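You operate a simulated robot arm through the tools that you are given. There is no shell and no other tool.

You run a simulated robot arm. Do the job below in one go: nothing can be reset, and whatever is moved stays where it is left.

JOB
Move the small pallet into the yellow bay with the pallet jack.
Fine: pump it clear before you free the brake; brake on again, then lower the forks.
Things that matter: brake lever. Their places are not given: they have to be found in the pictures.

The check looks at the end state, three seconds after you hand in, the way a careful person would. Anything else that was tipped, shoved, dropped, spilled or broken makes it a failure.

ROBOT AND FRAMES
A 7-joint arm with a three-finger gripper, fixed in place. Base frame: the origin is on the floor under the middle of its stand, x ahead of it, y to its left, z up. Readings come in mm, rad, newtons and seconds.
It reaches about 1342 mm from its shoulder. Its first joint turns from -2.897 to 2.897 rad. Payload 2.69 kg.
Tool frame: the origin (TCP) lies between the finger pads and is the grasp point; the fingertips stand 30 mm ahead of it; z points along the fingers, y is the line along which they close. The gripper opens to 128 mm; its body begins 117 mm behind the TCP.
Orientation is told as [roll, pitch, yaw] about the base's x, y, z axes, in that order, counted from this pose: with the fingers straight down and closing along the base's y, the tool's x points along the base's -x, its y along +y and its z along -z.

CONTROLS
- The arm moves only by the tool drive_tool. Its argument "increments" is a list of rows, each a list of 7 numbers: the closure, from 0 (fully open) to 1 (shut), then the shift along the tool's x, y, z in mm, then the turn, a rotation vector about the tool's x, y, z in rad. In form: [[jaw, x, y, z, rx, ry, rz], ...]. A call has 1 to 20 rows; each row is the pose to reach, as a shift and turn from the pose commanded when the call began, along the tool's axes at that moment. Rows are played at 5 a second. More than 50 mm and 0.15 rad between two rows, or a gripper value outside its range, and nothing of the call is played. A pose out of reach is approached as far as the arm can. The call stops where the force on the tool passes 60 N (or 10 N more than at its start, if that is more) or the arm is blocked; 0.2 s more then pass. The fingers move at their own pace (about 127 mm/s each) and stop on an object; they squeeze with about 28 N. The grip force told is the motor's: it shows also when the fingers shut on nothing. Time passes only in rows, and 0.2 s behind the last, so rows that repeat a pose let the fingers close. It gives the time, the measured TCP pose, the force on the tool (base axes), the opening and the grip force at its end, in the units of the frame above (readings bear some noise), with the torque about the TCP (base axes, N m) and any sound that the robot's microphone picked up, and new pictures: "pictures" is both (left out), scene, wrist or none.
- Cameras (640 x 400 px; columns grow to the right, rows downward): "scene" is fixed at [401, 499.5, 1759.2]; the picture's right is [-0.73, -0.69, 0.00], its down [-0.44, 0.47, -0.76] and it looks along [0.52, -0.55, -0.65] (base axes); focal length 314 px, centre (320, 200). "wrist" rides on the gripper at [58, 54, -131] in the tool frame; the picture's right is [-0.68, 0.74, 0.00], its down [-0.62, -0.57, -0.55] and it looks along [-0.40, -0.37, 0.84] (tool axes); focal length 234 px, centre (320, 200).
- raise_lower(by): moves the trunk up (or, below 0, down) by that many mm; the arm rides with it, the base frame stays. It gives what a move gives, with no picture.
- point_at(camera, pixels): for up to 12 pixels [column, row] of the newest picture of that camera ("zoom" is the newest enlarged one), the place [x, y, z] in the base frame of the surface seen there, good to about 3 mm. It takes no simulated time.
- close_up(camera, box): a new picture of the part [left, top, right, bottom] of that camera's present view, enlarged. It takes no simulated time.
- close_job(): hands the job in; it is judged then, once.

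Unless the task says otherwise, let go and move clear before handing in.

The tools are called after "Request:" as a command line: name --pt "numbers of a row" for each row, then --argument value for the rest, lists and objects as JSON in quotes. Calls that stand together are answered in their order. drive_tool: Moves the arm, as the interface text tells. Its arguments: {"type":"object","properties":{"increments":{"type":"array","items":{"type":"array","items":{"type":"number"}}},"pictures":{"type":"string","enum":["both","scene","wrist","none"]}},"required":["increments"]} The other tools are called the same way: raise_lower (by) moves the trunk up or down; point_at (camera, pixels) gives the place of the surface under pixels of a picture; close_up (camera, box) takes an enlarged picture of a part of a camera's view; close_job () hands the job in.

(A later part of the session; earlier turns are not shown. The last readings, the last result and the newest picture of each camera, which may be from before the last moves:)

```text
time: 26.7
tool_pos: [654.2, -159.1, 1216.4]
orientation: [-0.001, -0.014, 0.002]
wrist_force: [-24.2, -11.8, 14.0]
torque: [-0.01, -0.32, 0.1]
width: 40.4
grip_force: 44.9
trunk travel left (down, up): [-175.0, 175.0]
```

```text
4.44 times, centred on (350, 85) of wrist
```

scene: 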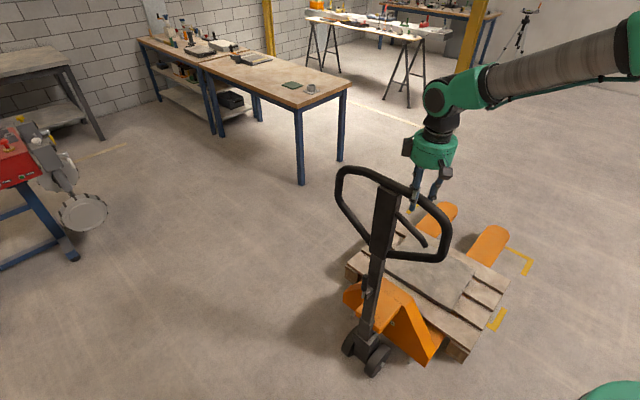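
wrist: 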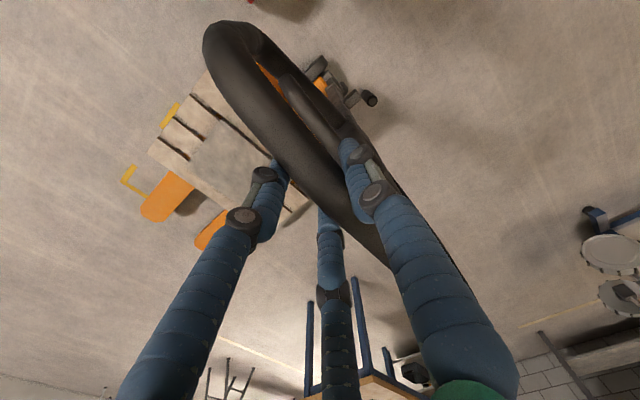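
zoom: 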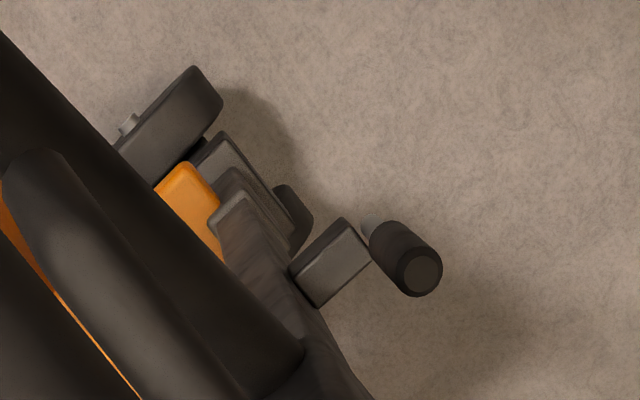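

The lever (gray shaft, black grip) stands just in front of a block on the mast's +y face. I'll measure its exact geometry.

Request:
close_up --camera "scene" --box '[345, 265, 393, 305]'

Request:
point_at --camera "zoom" --pixels '[[285, 108], [280, 150], [275, 190], [268, 230], [264, 270], [260, 300], [258, 325], [320, 225], [340, 235], [325, 280], [290, 320], [310, 210]]'

Request:
point_at --camera "zoom" --pixels '[[262, 150], [310, 150], [250, 200], [300, 200], [270, 98], [300, 98], [286, 130], [285, 290], [355, 245], [350, 150], [330, 330], [430, 150]]'

```text
10.00 times, centred on (369, 285) of scene
```

zoom: 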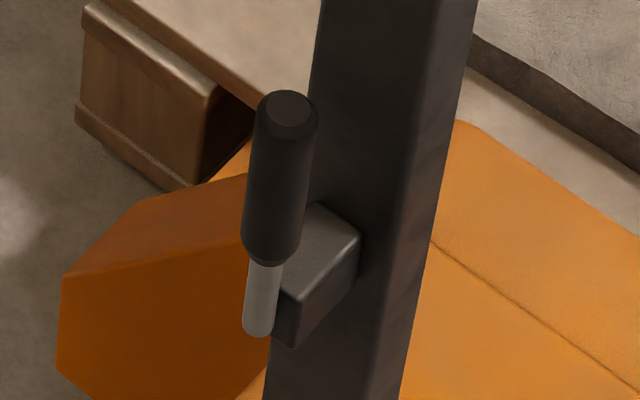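

```text
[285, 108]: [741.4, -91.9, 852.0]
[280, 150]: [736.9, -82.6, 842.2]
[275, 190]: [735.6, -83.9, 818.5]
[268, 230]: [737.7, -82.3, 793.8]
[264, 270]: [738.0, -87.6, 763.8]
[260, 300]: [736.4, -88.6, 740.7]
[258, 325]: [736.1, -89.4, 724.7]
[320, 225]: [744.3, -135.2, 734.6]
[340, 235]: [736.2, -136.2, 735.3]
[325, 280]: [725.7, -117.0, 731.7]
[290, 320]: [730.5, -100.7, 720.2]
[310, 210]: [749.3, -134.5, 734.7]
```

```text
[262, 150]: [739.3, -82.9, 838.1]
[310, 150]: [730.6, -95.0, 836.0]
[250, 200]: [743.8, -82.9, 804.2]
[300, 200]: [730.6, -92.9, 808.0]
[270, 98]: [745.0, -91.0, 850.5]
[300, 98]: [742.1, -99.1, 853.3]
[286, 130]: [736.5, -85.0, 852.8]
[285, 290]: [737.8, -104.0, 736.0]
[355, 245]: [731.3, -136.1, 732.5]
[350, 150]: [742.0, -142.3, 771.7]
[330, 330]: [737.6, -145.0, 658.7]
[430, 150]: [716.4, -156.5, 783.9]
```

The lever's grip is at about (740,-93) from z≈780 to 853, with its pivot at the block's front end near z≈720. I'll let go of the handle, rise off it, and then come at the lever horizontally from the +y side.

Request:
drive_tool --pt "0.6 0 0 0 0 0 0" --pt "0 0 0 0 0 0 0" --pt "0 0 0 0 0 0 0" --pt "0 0 0 -40 0 0 0" --pt "0 0 0 -80 0 0 0" --pt "0 0 0 -120 0 0 0" --pt "0 0 40 -140 0 0 0" --pt "0 0 85 -150 0 0 0" --pt "0 0 130 -150 0 0 0" --pt "0 0 175 -150 0 0 0" --pt "0 0 220 -150 0 0 0" --pt "0 0 265 -150 0 0 0" --pt "0 0 300 -150 0 0 0"

```text
time: 29.5
tool_pos: [653.0, 142.0, 1364.6]
orientation: [-0.001, -0.014, 0.003]
wrist_force: [-0.6, -0.4, 0.0]
torque: [0.0, 0.0, -0.02]
width: 128.2
grip_force: 0.1
trunk travel left (down, up): [-175.0, 175.0]
```

scene: 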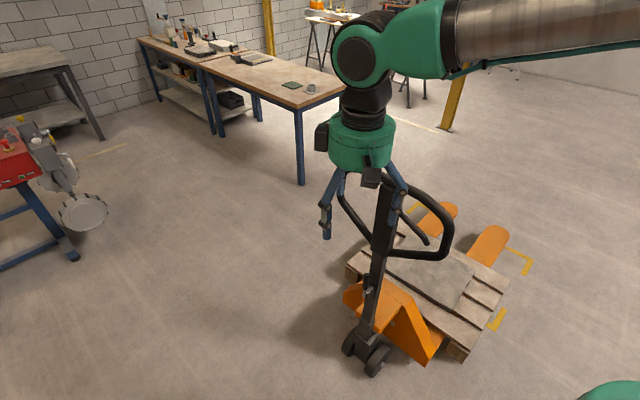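
wrist: 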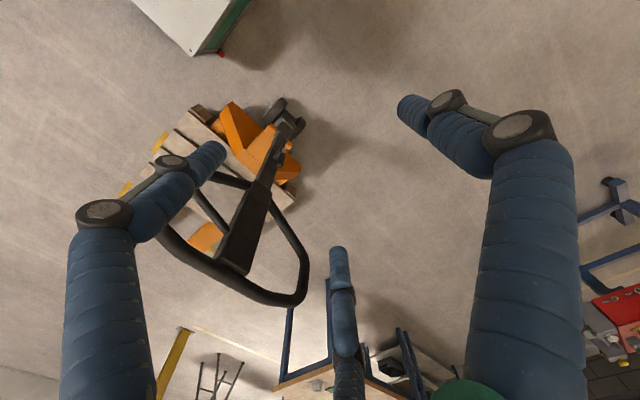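

The handle stayed upright after release. I'll bring the hand down on the +y side and turn it to point forward (+x), so it can come at the lever from the robot's side with fingers either side in y.

Request:
drive_tool --pt "0 9 -3 34 0 -0.13 0" --pt "0 19 -7 69 0 -0.26 0" --pt "0 28 -10 103 0 -0.39 0" --pt "0 38 -14 138 0 -0.52 0" --pt "0 47 -17 172 0 -0.65 0" --pt "0 57 -21 207 0 -0.78 0" --pt "0 66 -24 241 0 -0.91 0" --pt "0 76 -28 276 0 -1.04 0" --pt "0 85 -31 310 0 -1.17 0" --pt "0 95 -35 345 0 -1.3 0" --pt "0 104 -38 380 0 -1.43 0" --pt "0 113 -42 414 0 -1.557 0" --pt "0 113 -42 414 0 -1.557 0"

```text
time: 32.3
tool_pos: [571.3, 116.7, 997.2]
orientation: [-1.297, -1.479, 1.275]
wrist_force: [-1.7, -0.3, -0.4]
torque: [-0.03, -0.01, 0.04]
width: 128.0
grip_force: 0.1
out of reach, approached as far as the arm can: row 11, 12, 13
trunk travel left (down, up): [-175.0, 175.0]
```

scene: 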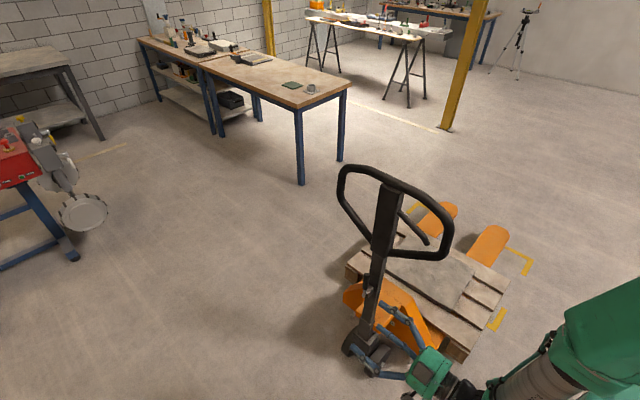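
wrist: 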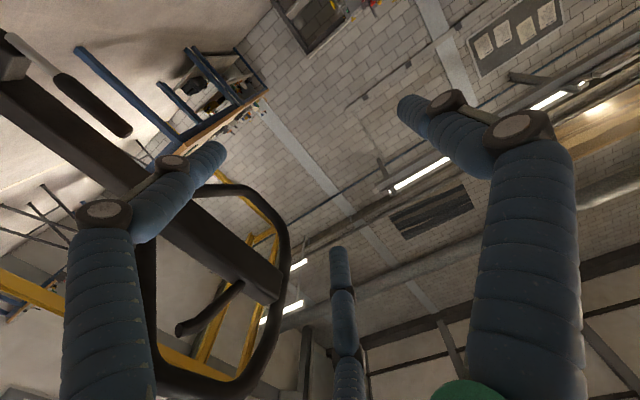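

The arm couldn't quite reach the full forward pose this close in (TCP at (571,117,997)), but it is nearly there. Lowering the trunk will bring the hand down to lever height.

Request:
raise_lower --by -150

```text
time: 34.0
tool_pos: [571.5, 117.0, 847.1]
orientation: [-1.29, -1.478, 1.27]
wrist_force: [-0.1, 0.6, -0.5]
torque: [0.0, 0.01, 0.02]
width: 128.1
grip_force: 0.0
trunk travel left (down, up): [-25.0, 325.0]
```

The hand now points forward at lever height (TCP (571,117,847)). I'll move it partway toward the lever line and level it, then check the wrist view.

Request:
drive_tool --pt "0 11 -32 21 0 0 0.03" --pt "0 21 -64 42 0 0 0.06" --pt "0 32 -96 63 0 0 0.089" --pt "0 32 -96 63 0 0 0.089"

```text
time: 35.0
tool_pos: [645.5, 58.5, 841.2]
orientation: [-1.108, -1.477, 1.051]
wrist_force: [-0.2, 0.8, -0.1]
torque: [0.01, 0.0, -0.04]
width: 128.0
grip_force: 0.0
out of reach, approached as far as the arm can: row 1, 2, 3, 4
trunk travel left (down, up): [-25.0, 325.0]
```

scene: 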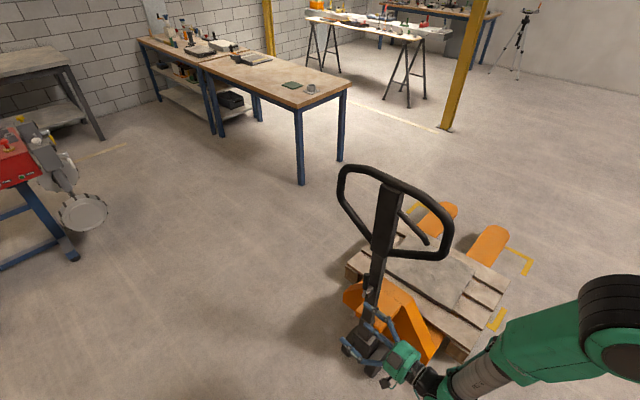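
wrist: 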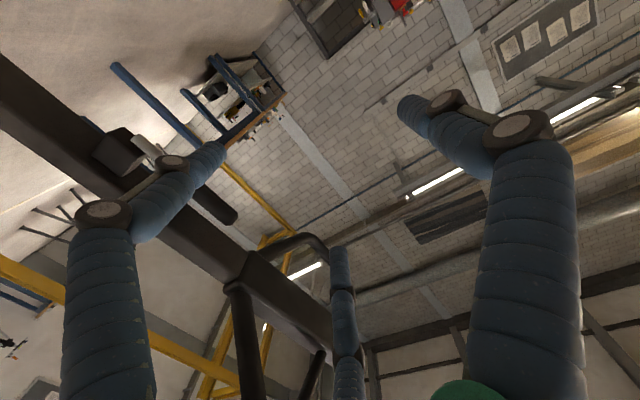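

The hand is at (645,59,841), still limited by the arm's wrist. Moving further out toward the lever should become reachable, so I'll step that way.

Request:
drive_tool --pt "0 1 -19 12 0 0 0" --pt "0 2 -38 25 0 0 0" --pt "0 3 -57 37 0 0 0" --pt "0 4 -75 49 0 0 0" --pt "0 4 -75 49 0 0 0"

```text
time: 36.2
tool_pos: [682.1, 32.5, 845.4]
orientation: [-1.067, -1.482, 0.958]
wrist_force: [0.1, -0.2, 0.0]
torque: [0.01, 0.0, 0.02]
width: 128.1
grip_force: 0.1
out of reach, approached as far as the arm can: row 1, 2, 3, 4, 5
trunk travel left (down, up): [-25.0, 325.0]
```

scene: 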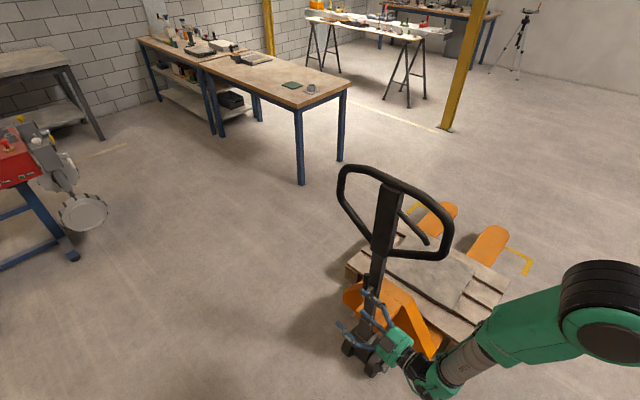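
wrist: 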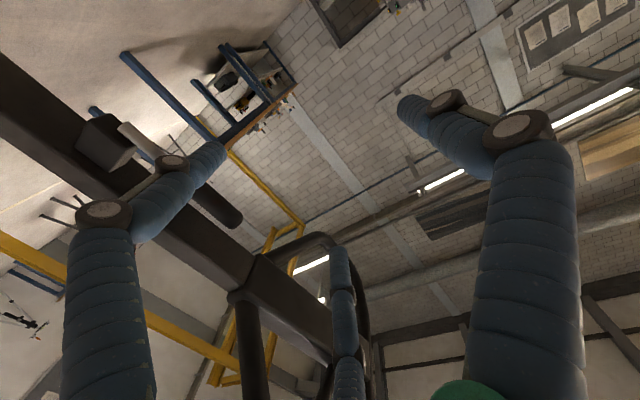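

The lag in y shows a wrist joint limit with the hand horizontal. I'll tip the fingers about 0.45 rad downward, which should free the arm, backing off slightly as I do.

Request:
drive_tool --pt "0 0 0 -5 0 0.12 0" --pt "0 0 0 -10 0 0.24 0" --pt "0 0 0 -15 0 0.36 0" --pt "0 0 0 -20 0 0.46 0" --pt "0 0 0 -20 0 0.46 0"

```text
time: 37.4
tool_pos: [661.4, 31.9, 847.5]
orientation: [-0.161, -1.062, 0.035]
wrist_force: [0.6, -0.5, 0.3]
torque: [-0.03, -0.01, 0.0]
width: 127.6
grip_force: 0.1
trunk travel left (down, up): [-25.0, 325.0]
```

scene: 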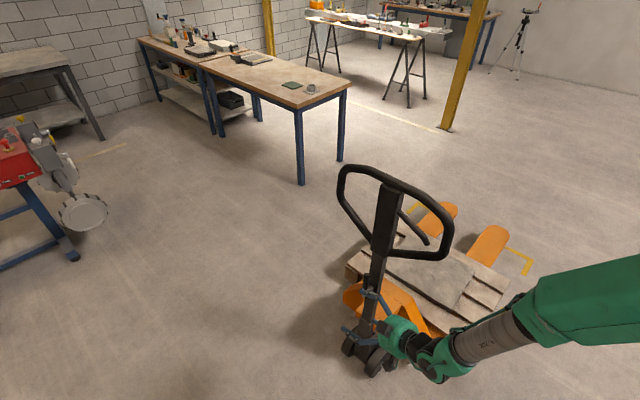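
wrist: 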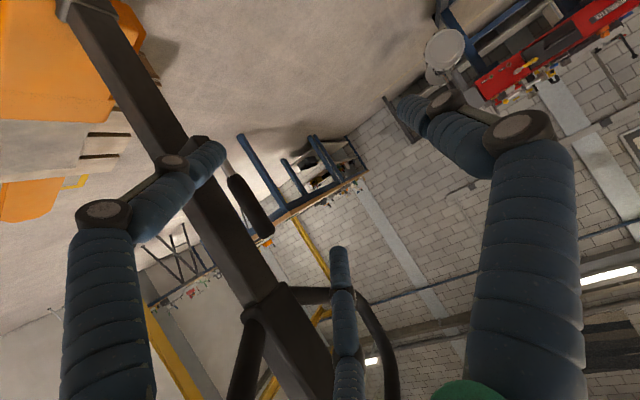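

The hand is now reachable and pointing forward and 29° down, with the lever visible at wrist (250,205). I'll square it up and move to a pre-approach point in line with the lever at y≈-90.

Request:
drive_tool --pt "0 -4 -31 1 -0.033 0 0.004" --pt "0 -8 -61 3 -0.065 0 0.009" --pt "0 -12.5 -92 4 -0.098 0 0.013" --pt "0 -16.7 -122.6 5.5 -0.13 0 0.017" --pt "0 -16.7 -122.6 5.5 -0.13 0 0.017"

```text
time: 38.6
tool_pos: [659.5, -7.9, 864.0]
orientation: [-0.109, -1.057, 0.015]
wrist_force: [-0.3, 0.1, 0.2]
torque: [-0.01, -0.01, 0.04]
width: 128.0
grip_force: 0.1
out of reach, approached as far as the arm can: row 2, 3, 4, 5
trunk travel left (down, up): [-25.0, 325.0]
```

scene: 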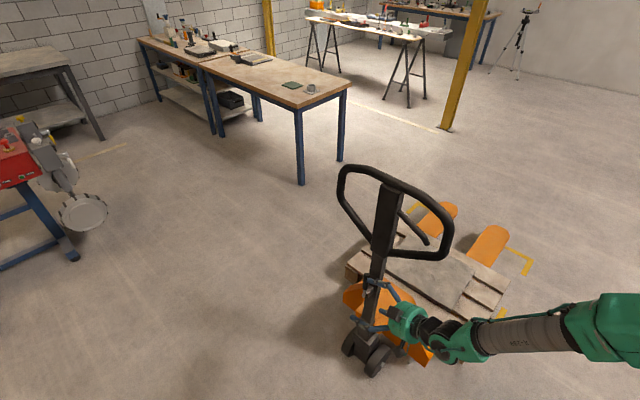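
wrist: 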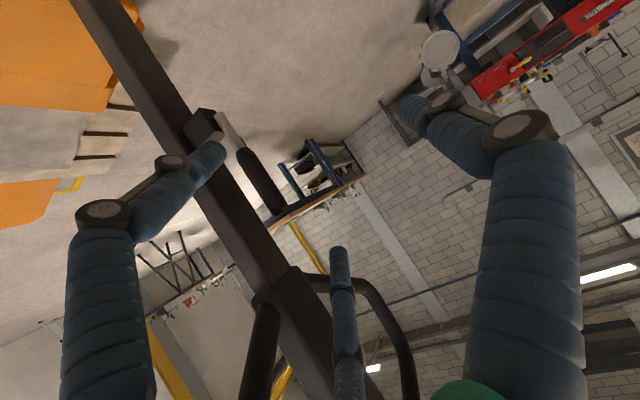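

A joint limit again blocks the forward pose further toward -y, so I'll switch to a mostly downward hand tilted toward the operator side, as in the pump strokes, which was reachable. First I'll back away and turn the fingers down again.

Request:
drive_tool --pt "0 -13 16 -3 0 0.132 0" --pt "0 -26 31 -6 0 0.264 0" --pt "0 -39 47 -9 0 0.396 0" --pt "0 -52 63 -12 0 0.528 0" --pt "0 -65 78 -15 0 0.66 0" --pt "0 -78 94 -18 0 0.792 0" --pt "0 -91 110 -21 0 0.924 0" --pt "0 -104 125.5 -24.5 0 1.057 0" --pt "0 -104 125.5 -24.5 0 1.057 0"

```text
time: 40.6
tool_pos: [700.5, 118.5, 957.5]
orientation: [-0.052, 0.0, -0.077]
wrist_force: [0.0, 0.6, -0.1]
torque: [0.0, 0.04, -0.01]
width: 127.9
grip_force: 0.0
out of reach, approached as far as the arm can: row 5
trunk travel left (down, up): [-25.0, 325.0]
```

scene: 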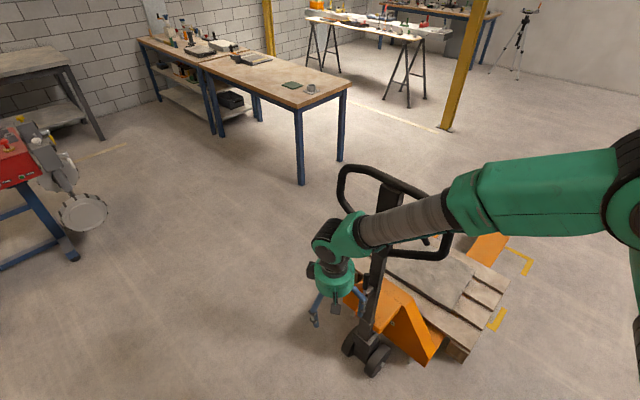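
wrist: 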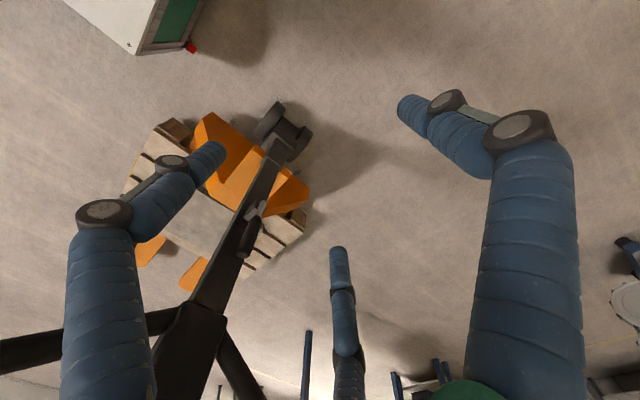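

Now pointing down at (700,118,957). I'll tilt the hand 0.6 rad (fingers toward -y) and move to a pre-approach point above and in front of the lever.

Request:
drive_tool --pt "0 -10 -29 8 0.11 0 -0.015" --pt "0 -20 -58 16 0.22 0 -0.03" --pt "0 -30.5 -87 24 0.33 0 -0.046" --pt "0 -41 -116 31 0.44 0 -0.062" --pt "0 -51 -144 39 0.548 0 -0.077" --pt "0 -51 -144 39 0.548 0 -0.077"

```text
time: 42.0
tool_pos: [743.0, -30.2, 927.0]
orientation: [-0.603, 0.023, -0.005]
wrist_force: [-0.7, 0.1, -0.1]
torque: [0.0, 0.02, 0.0]
width: 127.9
grip_force: 0.0
trunk travel left (down, up): [-25.0, 325.0]
```

scene: 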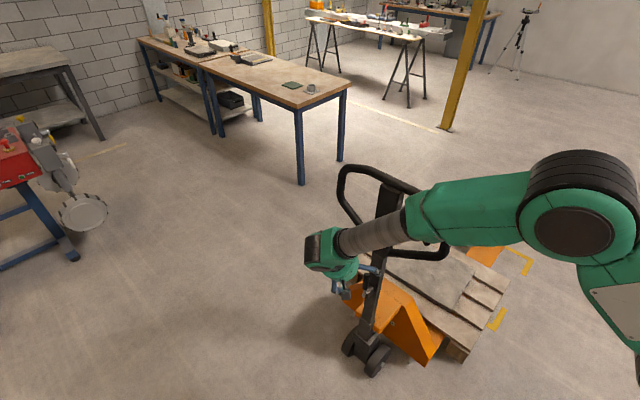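
wrist: 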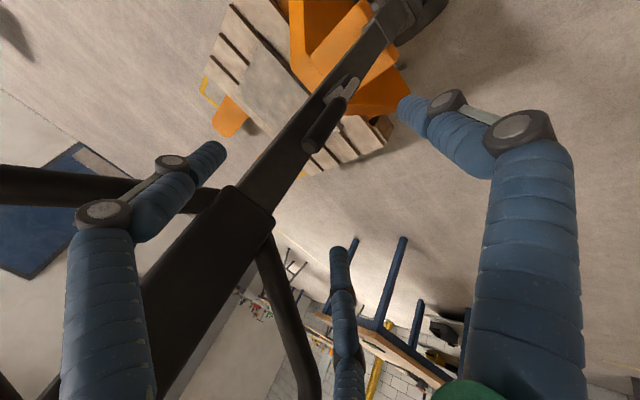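

The lever shows between the open fingers at wrist (320,125). I'll partly close to about 80 mm and advance so the fingers cage the lever, keeping clear of the mast.

Request:
drive_tool --pt "0.37 1 4 15 0 0 0" --pt "0.37 2 8 35 0 0 0" --pt "0.37 3 9 55 0 0 0" --pt "0.37 3 9 70 0 0 0" --pt "0.37 3 9 70 0 0 0"

```text
time: 43.2
tool_pos: [739.0, -60.8, 865.3]
orientation: [-0.599, 0.022, -0.005]
wrist_force: [-0.3, 1.0, 0.0]
torque: [0.0, -0.04, 0.0]
width: 80.5
grip_force: 0.0
trunk travel left (down, up): [-25.0, 325.0]
```

scene: 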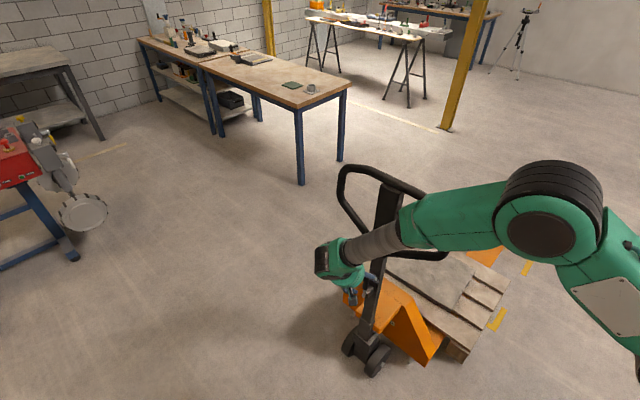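
wrist: 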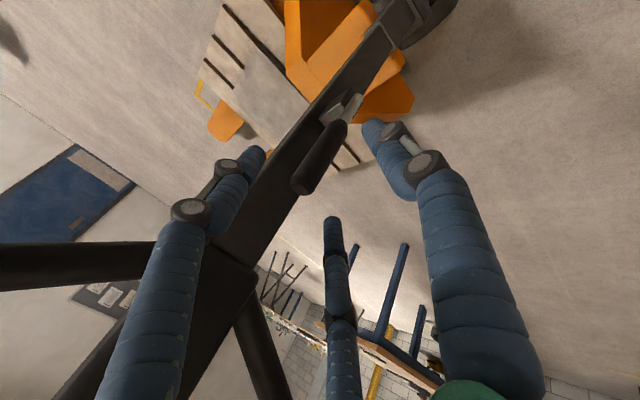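

The lever's top is at wrist (303,185), between the fingertips at (258,155), (372,128) and (333,225). I'll measure them before going on.

Request:
point_at --camera "wrist" --pixels '[[257, 155], [372, 130], [332, 222], [302, 188], [320, 155], [338, 130], [352, 105], [270, 210], [310, 190], [295, 180]]'

Request:
close_up --camera "wrist" --box '[200, 60, 440, 260]'

```text
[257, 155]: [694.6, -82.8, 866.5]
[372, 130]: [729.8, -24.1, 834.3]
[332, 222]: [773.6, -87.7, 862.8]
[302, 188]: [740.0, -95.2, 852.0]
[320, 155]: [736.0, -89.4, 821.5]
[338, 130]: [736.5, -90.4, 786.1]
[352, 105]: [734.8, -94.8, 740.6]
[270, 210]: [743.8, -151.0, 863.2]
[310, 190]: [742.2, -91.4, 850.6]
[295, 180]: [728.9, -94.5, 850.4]
```

```text
2.00 times, centred on (320, 160) of wrist
```

zoom: 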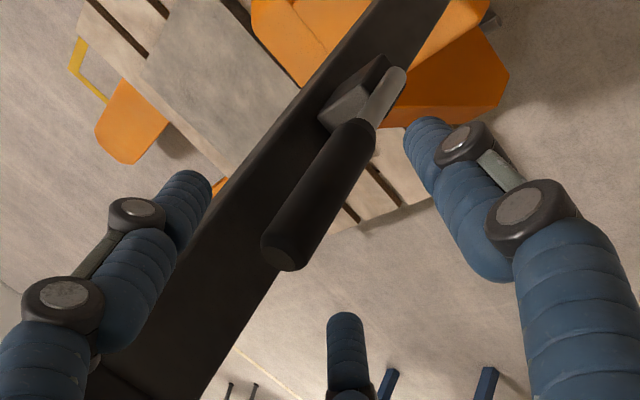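

Fingers at x≈694 and 774 straddle the lever (x≈739), with the third at y≈-24 in front. I'll advance 40 mm more and close gently around the grip.

Request:
drive_tool --pt "0.37 0 0 20 0 0 0" --pt "0.37 0 0 40 0 0 0" --pt "0.5 0 0 40 0 0 0" --pt "0.6 0 0 40 0 0 0" --pt "0.65 0 0 40 0 0 0" --pt "0.65 0 0 40 0 0 0"

```text
time: 44.6
tool_pos: [737.4, -85.1, 830.5]
orientation: [-0.601, 0.023, -0.003]
wrist_force: [0.1, -0.4, -0.1]
torque: [0.0, -0.03, -0.01]
width: 44.6
grip_force: 0.0
trunk travel left (down, up): [-25.0, 325.0]
```

scene: 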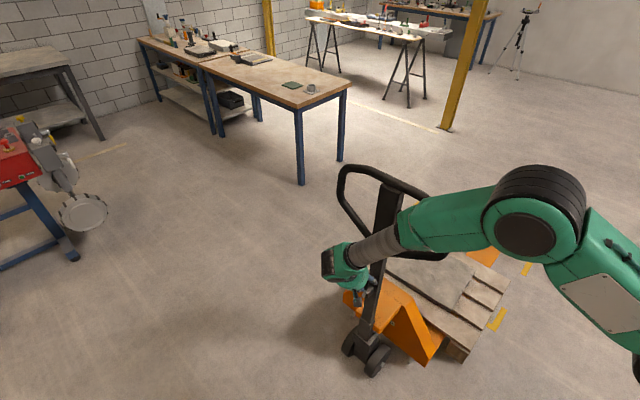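
wrist: 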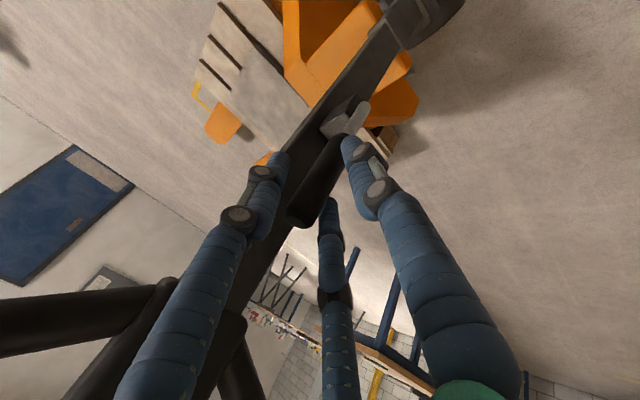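

The lever is caged with no contact yet (opening 45 mm). I'll close onto it.

Request:
drive_tool --pt "0.75 0 0 0 0 0 0" --pt "0.9 0 0 0 0 0 0" --pt "1 0 0 0 0 0 0" --pt "1 0 0 0 0 0 0" --pictures "wrist"

```text
time: 45.6
tool_pos: [740.4, -83.1, 831.0]
orientation: [-0.602, 0.02, -0.003]
wrist_force: [19.1, 29.8, -8.0]
torque: [1.64, -0.6, 0.25]
width: 26.3
grip_force: 44.8
trunk travel left (down, up): [-25.0, 325.0]
```

wrist: 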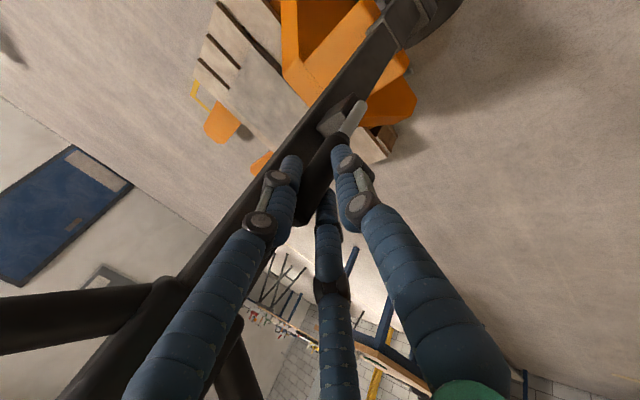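

The grip is on (26 mm); the lever resists about 30 N toward -y and 19 N toward -x without moving, so it likely swings toward +y or +x. I'll try a gentle pull toward +y about its pivot.

Request:
drive_tool --pt "1 0 4.9 -2.6 0.05 0 0" --pt "1 0 10 -5 0.1 0 0" --pt "1 0 15.1 -7.2 0.15 0 0" --pt "1 0 15.1 -7.2 0.15 0 0"

```text
time: 46.6
tool_pos: [739.6, -69.4, 828.7]
orientation: [-0.75, 0.021, -0.005]
wrist_force: [40.8, -24.1, 2.4]
torque: [-1.46, -0.45, 0.82]
width: 26.1
grip_force: 44.6
trunk travel left (down, up): [-25.0, 325.0]
```

scene: 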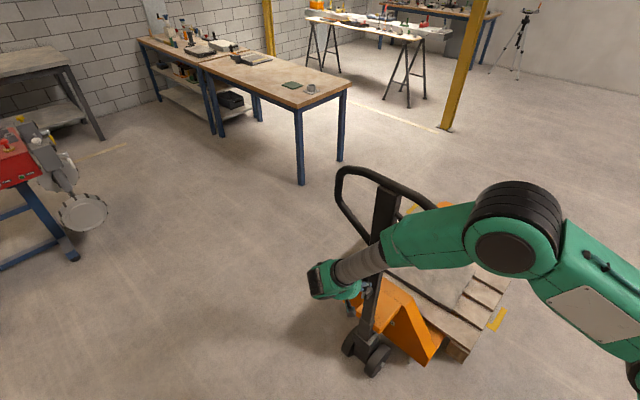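
wrist: 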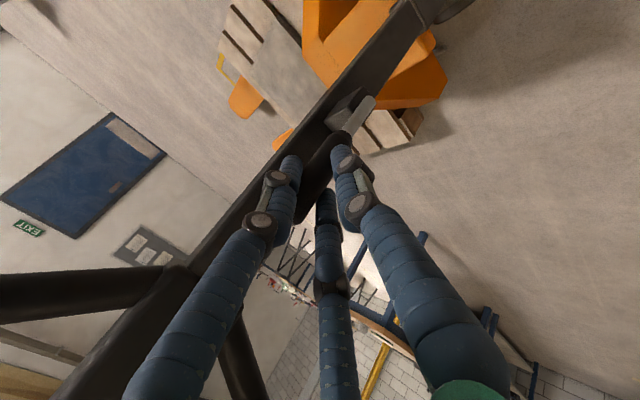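

The TCP moved 14 mm toward +y with -24 N back. I need to know whether the lever or the whole mast moved, so I'll measure the handle and lever.

Request:
point_at --camera "scene" --pixels '[[349, 172], [372, 172], [342, 185], [388, 195], [380, 215], [378, 235], [366, 302], [364, 318], [362, 330]]'

Request:
point_at --camera "wrist" --pixels '[[370, 102], [362, 115], [352, 130], [345, 140], [310, 205], [320, 170], [345, 100], [300, 140], [250, 220]]'

Request:
close_up --camera "wrist" --box '[240, 70, 420, 230]'

```text
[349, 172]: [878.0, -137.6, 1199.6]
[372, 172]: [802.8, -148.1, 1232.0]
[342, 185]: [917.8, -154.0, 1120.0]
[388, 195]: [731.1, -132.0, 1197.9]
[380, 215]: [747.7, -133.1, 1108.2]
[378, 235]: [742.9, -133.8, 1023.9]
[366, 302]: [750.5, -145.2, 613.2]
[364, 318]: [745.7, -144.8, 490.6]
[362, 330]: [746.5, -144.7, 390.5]
```

```text
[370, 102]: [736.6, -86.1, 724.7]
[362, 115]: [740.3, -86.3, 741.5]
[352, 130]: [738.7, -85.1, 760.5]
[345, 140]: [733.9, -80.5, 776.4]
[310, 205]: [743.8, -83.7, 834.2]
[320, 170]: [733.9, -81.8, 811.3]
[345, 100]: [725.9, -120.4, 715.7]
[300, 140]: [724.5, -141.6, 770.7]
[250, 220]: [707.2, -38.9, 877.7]
```

```text
2.50 times, centred on (330, 150) of wrist
```

zoom: 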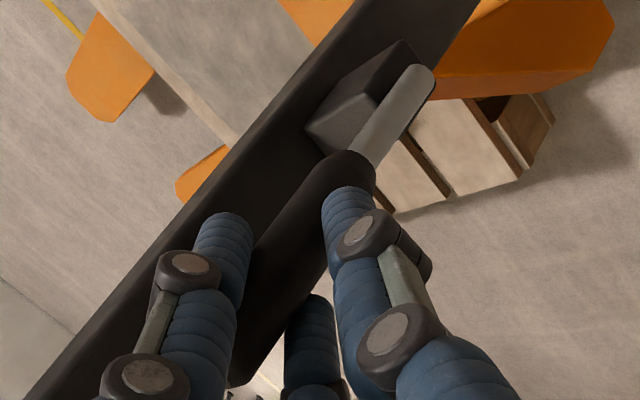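

The mast itself tilted about 13 mm at the top while the lever stayed upright on it, so the lever doesn't swing in y. I'll put the mast back upright and then try swinging the lever sideways in x.

Request:
drive_tool --pt "1 0 -7 4.7 -0.075 0 0" --pt "1 0 -13.8 9.3 -0.15 0 0" --pt "1 0 -13.8 9.3 -0.15 0 0" --pictures "none"

```text
time: 47.4
tool_pos: [739.5, -81.3, 830.9]
orientation: [-0.598, 0.02, -0.004]
wrist_force: [34.8, 46.6, 10.2]
torque: [0.28, -0.53, 0.75]
width: 26.0
grip_force: 45.0
trunk travel left (down, up): [-25.0, 325.0]
```

The mast is back upright. The lever pushes the tool toward +x with 35 N, so I'll follow that direction, moving +x gently.

Request:
drive_tool --pt "1 -4 1.5 -1 0 0 0" --pt "1 -8 2 -1.4 0 0 0" --pt "1 -12 2.2 -1.2 0 0 0" --pt "1 -16 2.4 -1 0 0 0" --pt "1 -20 2.6 -0.5 0 0 0"

```text
time: 48.6
tool_pos: [754.6, -82.1, 827.9]
orientation: [-0.601, 0.024, -0.006]
wrist_force: [-11.0, 25.9, 12.1]
torque: [0.33, 1.35, -0.19]
width: 26.6
grip_force: 44.8
trunk travel left (down, up): [-25.0, 325.0]
```

scene: 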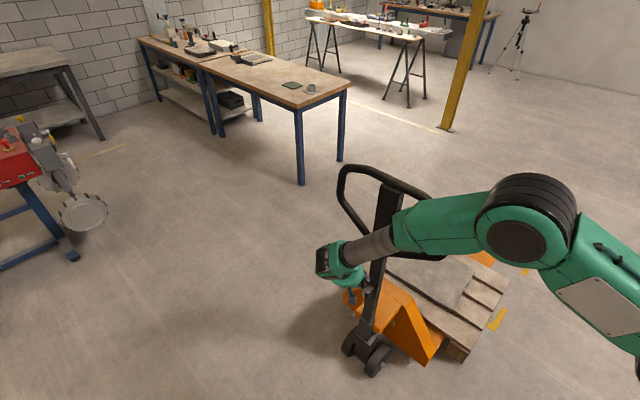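
wrist: 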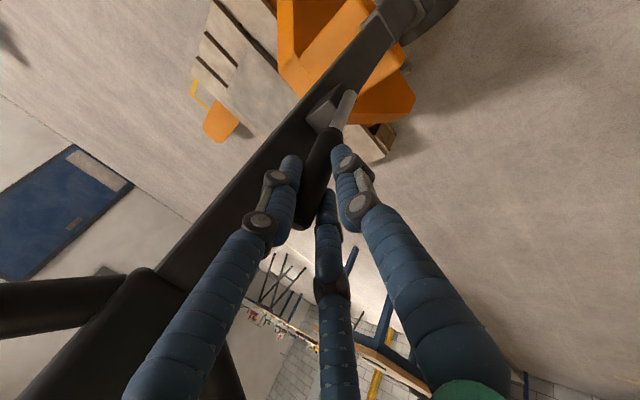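

The lever swings freely toward +x (15 mm with only -11 N). I'll keep swinging it about its pivot at (741, 720), turning the hand with it.

Request:
drive_tool --pt "1 -6.7 1.8 0.5 0 0.052 -0.035" --pt "1 -13.2 2.8 1.5 0 0.103 -0.071" --pt "1 -19.8 3.9 3 0 0.155 -0.106" --pt "1 -26.1 5.1 4.9 0 0.206 -0.1415" --pt "1 -32.4 6.6 7.2 0 0.258 -0.177" --pt "1 -38.4 8.4 9.7 0 0.309 -0.212" --pt "1 -38.4 8.4 9.7 0 0.309 -0.212"

```text
time: 50.2
tool_pos: [793.1, -82.0, 814.5]
orientation: [-0.603, 0.397, -0.007]
wrist_force: [-0.2, -23.8, 4.6]
torque: [-1.31, 0.4, 0.71]
width: 26.3
grip_force: 45.0
trunk travel left (down, up): [-25.0, 325.0]
```

scene: 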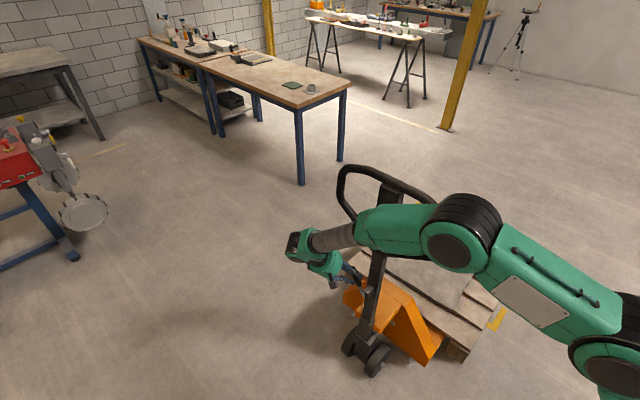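
wrist: 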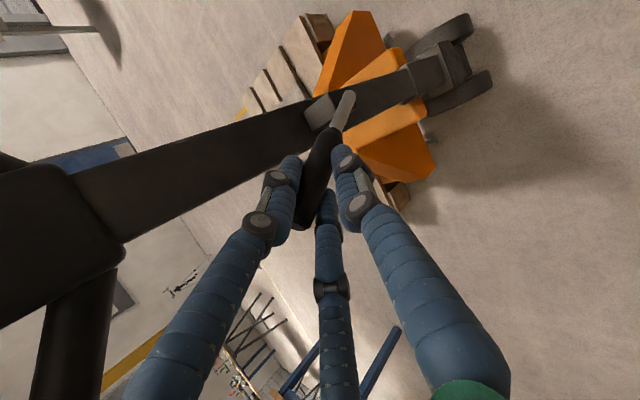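

The lever is at about 0.5 rad with no resistance yet. I'll continue the swing, easing y back slightly.

Request:
drive_tool --pt "1 -5.3 -0.5 1.2 0 0.04 -0.028" --pt "1 -10.5 -0.7 2.5 0 0.08 -0.055" --pt "1 -15.7 0 3.6 0 0.121 -0.083" --pt "1 -20.9 0.8 4.7 0 0.162 -0.112" --pt "1 -26 1.9 6.2 0 0.203 -0.14" --pt "1 -31.1 3 7.8 0 0.245 -0.168" --pt "1 -36 4.3 9.8 0 0.286 -0.197" --pt "1 -40.9 5.7 11.8 0 0.327 -0.225" --pt "1 -40.9 5.7 11.8 0 0.327 -0.225"

```text
time: 52.2
tool_pos: [827.8, -84.7, 787.9]
orientation: [-0.601, 0.794, -0.004]
wrist_force: [-5.2, 3.0, -1.6]
torque: [-0.28, 0.34, 0.38]
width: 26.7
grip_force: 44.9
trunk travel left (down, up): [-25.0, 325.0]
```

scene: 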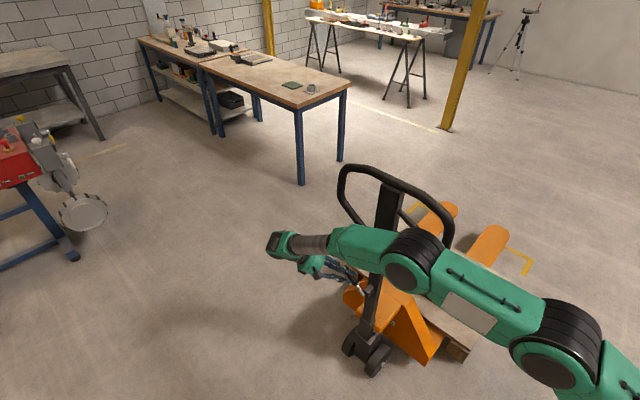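
wrist: 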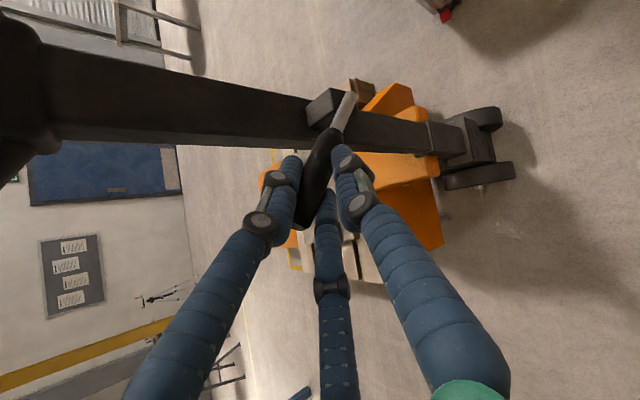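

Still almost no resistance at 0.9 rad. I'll continue until an end stop shows.

Request:
drive_tool --pt "1 -5.3 0.4 0.6 0 0.041 -0.028" --pt "1 -10.7 1 1.4 0 0.0825 -0.0566" --pt "1 -16 1.7 2.4 0 0.124 -0.085" --pt "1 -21.2 2.5 3.6 0 0.165 -0.113" --pt "1 -26.3 3.5 5.1 0 0.206 -0.141" --pt "1 -31.3 4.6 6.8 0 0.247 -0.17" --pt "1 -31.3 4.6 6.8 0 0.247 -0.17"

```text
time: 53.4
tool_pos: [837.1, -82.9, 773.0]
orientation: [-0.608, 1.025, -0.013]
wrist_force: [-36.8, -0.9, 25.4]
torque: [-0.39, 0.52, -0.6]
width: 25.9
grip_force: 44.6
out of reach, approached as far as the arm can: row 5
trunk travel left (down, up): [-25.0, 325.0]
stopped in row 5: the force on the tool passed its limit at 61 N (the readings are from after the stop); the commanded pose is now the measured one
```

scene: 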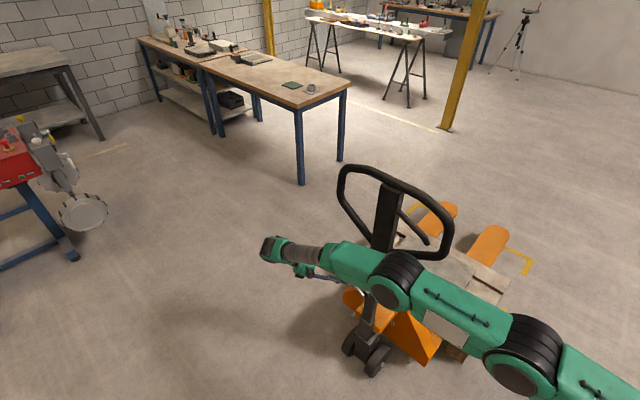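
wrist: 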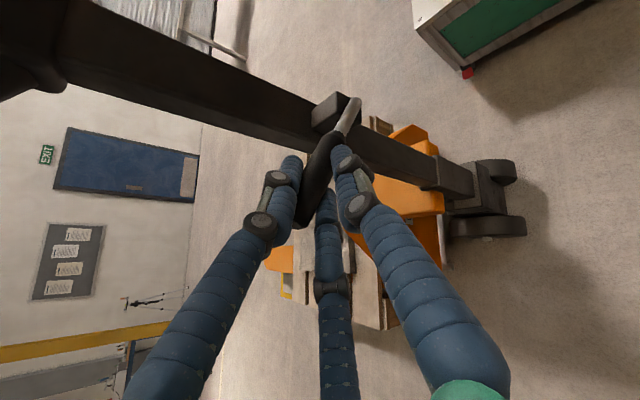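

The lever hit its end stop at about 1.06 rad (resisting force along the swing), so the brake should now be off. I'll open the fingers and back off along the hand's axis, then look.

Request:
drive_tool --pt "0.7 0 0 0 0 0 0" --pt "0.35 0 0 0 0 0 0" --pt "0.35 0 0 -20 0 0 0" --pt "0.35 0 0 -45 0 0 0" --pt "0.35 0 0 -70 0 0 0" --pt "0.35 0 0 -90 0 0 0"

```text
time: 54.8
tool_pos: [829.6, -43.3, 804.9]
orientation: [-0.605, 1.021, -0.01]
wrist_force: [0.0, 0.8, 1.5]
torque: [0.06, -0.15, 0.06]
width: 83.1
grip_force: 0.2
out of reach, approached as far as the arm can: row 3, 4, 5, 6
trunk travel left (down, up): [-25.0, 325.0]
```

scene: 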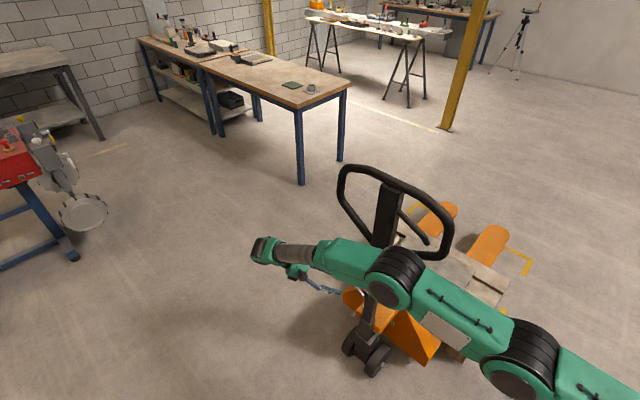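
wrist: 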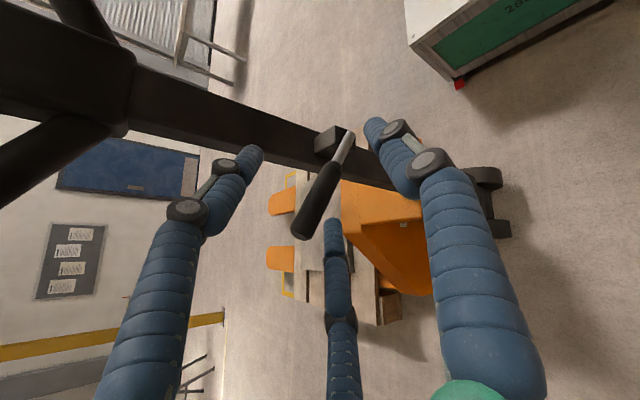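

The lever stays laid over toward +x at wrist (320,200), and the hand is free of it. I'll move away toward +y and turn the hand upright again.

Request:
drive_tool --pt "0.2 8.5 21.7 -21.4 0 0 0" --pt "0 17.1 43.4 -42.7 0 0 0" --pt "0 41.7 50.9 -50.1 0 -0.105 0.0725" --pt "0 66.3 58.4 -57.5 0 -0.21 0.145" --pt "0 90.9 65.9 -64.9 0 -0.315 0.218" --pt "0 115.5 73.4 -72.3 0 -0.42 0.29" --pt "0 140.1 80.9 -79.7 0 -0.525 0.363" --pt "0 164.7 88.4 -87.1 0 -0.63 0.435" --pt "0 189.3 95.9 -94.5 0 -0.735 0.508" --pt "0 213.9 103.4 -101.9 0 -0.84 0.58"

```text
time: 57.0
tool_pos: [744.6, 100.3, 994.6]
orientation: [-0.604, 0.003, -0.008]
wrist_force: [0.7, 0.3, -0.8]
torque: [-0.01, 0.07, -0.02]
width: 127.9
grip_force: 0.0
out of reach, approached as far as the arm can: row 1, 2
trunk travel left (down, up): [-25.0, 325.0]
```

scene: 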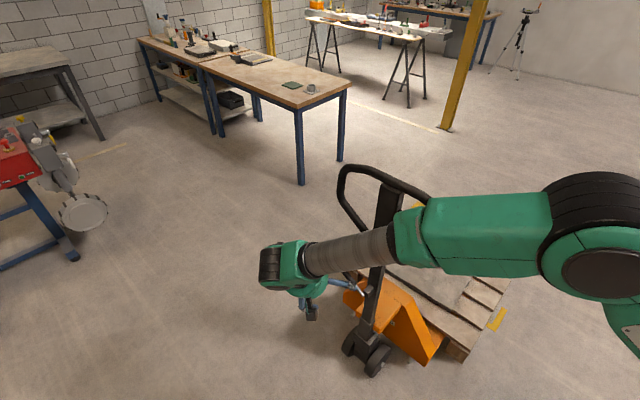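
wrist: 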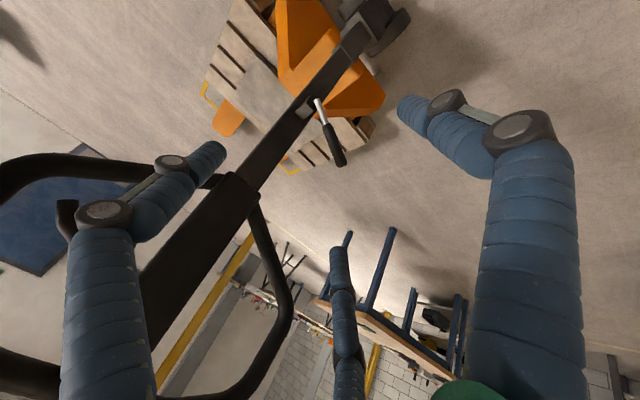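

The brake lever stays laid over and the mast is upright. I'll lift the hand and straighten it to go back above the top bar for the push.

Request:
drive_tool --pt "0 10 -19.3 -33.9 -0.067 0 0" --pt "0 20 -38.7 -67.8 -0.134 0 0" --pt "0 30 -58 -101.7 -0.201 0 0" --pt "0 40 -77.4 -135.6 -0.268 0 0" --pt "0 50 -96.7 -169.5 -0.335 0 0" --pt "0 60 -116 -203.4 -0.402 0 0" --pt "0 70 -135.4 -237.3 -0.47 0 0" --pt "0 80 -154.7 -271.2 -0.537 0 0" --pt "0 90 -174.1 -305.1 -0.604 0 0" --pt "0 90 -174.1 -305.1 -0.604 0 0"

```text
time: 59.2
tool_pos: [655.4, 132.5, 1346.4]
orientation: [-0.001, 0.005, -0.009]
wrist_force: [-1.1, -0.4, 0.9]
torque: [0.01, -0.08, -0.04]
width: 128.1
grip_force: 0.0
trunk travel left (down, up): [-25.0, 325.0]
```

scene: 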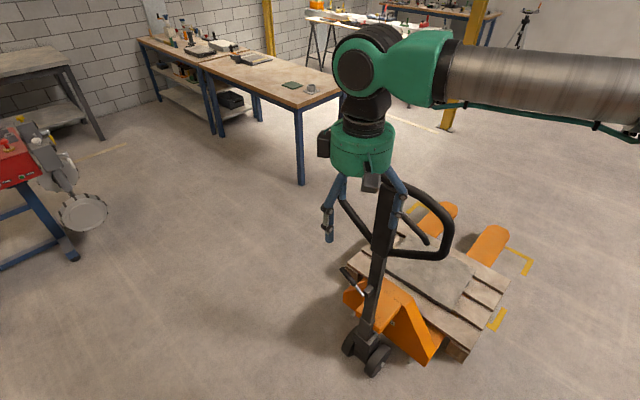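
wrist: 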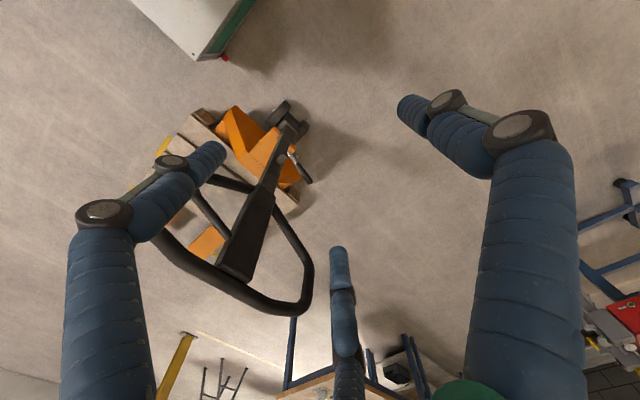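

The hand is upright at (655,132,1346). I'll move over the bar, checking the bar's position first from the scene view.

Request:
drive_tool --pt "0 0 -42 0 0 0 0" --pt "0 0 -85 0 0 0 0" --pt "0 0 -128 0 0 0 0" --pt "0 0 -171 0 0 0 0" --pt "0 0 -214 0 0 0 0" --pt "0 0 -256 0 0 0 0" --pt "0 0 -297 0 0 0 0" --pt "0 0 -297 0 0 0 0"

Request:
point_at --camera "wrist" --pixels '[[312, 112], [320, 112], [320, 125], [330, 125], [330, 140], [340, 140], [310, 130], [300, 95], [300, 110], [360, 170]]'

Request:
point_at --camera "scene" --pixels '[[485, 250], [480, 300], [495, 290], [470, 320], [463, 340], [459, 356], [350, 275], [420, 270], [385, 245], [508, 285]]'

```text
time: 61.0
tool_pos: [653.4, -166.1, 1346.2]
orientation: [0.0, 0.005, -0.01]
wrist_force: [-0.2, -0.8, -0.1]
torque: [0.06, 0.0, -0.02]
width: 128.0
grip_force: 0.2
trunk travel left (down, up): [-25.0, 325.0]
```

scene: 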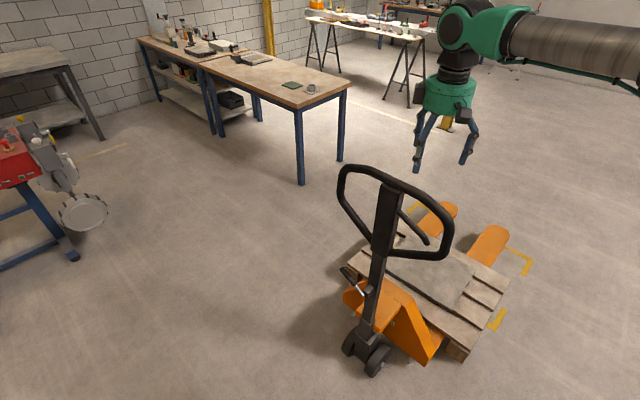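
wrist: 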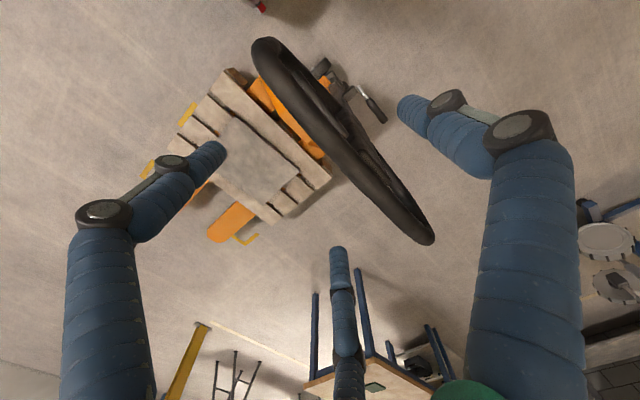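

```text
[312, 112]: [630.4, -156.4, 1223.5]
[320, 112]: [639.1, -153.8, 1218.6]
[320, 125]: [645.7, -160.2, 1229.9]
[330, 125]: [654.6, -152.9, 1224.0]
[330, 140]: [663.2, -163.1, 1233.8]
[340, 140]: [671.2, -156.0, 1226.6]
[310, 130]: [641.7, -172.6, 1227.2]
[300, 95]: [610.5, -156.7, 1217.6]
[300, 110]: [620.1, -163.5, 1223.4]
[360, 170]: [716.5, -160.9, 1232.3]
```

```text
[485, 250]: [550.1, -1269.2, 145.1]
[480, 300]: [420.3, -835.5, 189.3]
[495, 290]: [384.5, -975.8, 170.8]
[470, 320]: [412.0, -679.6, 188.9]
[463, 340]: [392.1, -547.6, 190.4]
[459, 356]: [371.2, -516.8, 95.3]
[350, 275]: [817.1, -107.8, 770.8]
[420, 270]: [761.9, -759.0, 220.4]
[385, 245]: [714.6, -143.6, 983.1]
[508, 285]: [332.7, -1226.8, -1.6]
```

The bar is still at y≈-165 and the jack hasn't moved. I'll go down and grip the bar again.

Request:
drive_tool --pt "0 0 1 35 0 0 0" --pt "0 0 1 70 0 0 0" --pt "0 0 1 100 0 0 0" --pt "0 0 1 127 0 0 0" --pt "0.3 0 1 127 0 0 0" --pt "0.6 0 1 127 0 0 0" --pt "1 0 1 127 0 0 0" --pt "1 0 1 127 0 0 0"

```text
time: 62.8
tool_pos: [650.1, -162.1, 1219.3]
orientation: [-0.001, 0.007, -0.009]
wrist_force: [-20.7, -11.5, -0.3]
torque: [-0.52, 0.55, 1.35]
width: 40.6
grip_force: 45.0
trunk travel left (down, up): [-25.0, 325.0]
```

scene: 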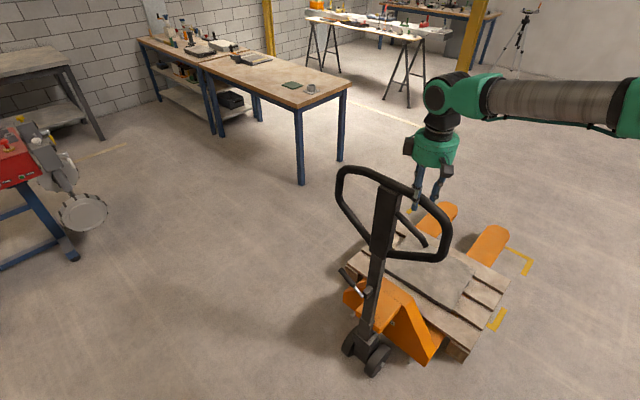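
wrist: 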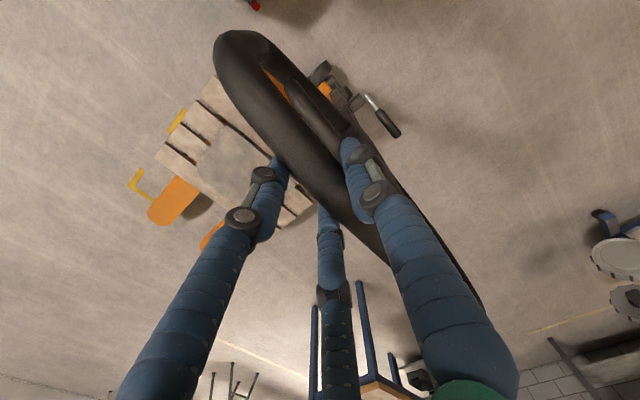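

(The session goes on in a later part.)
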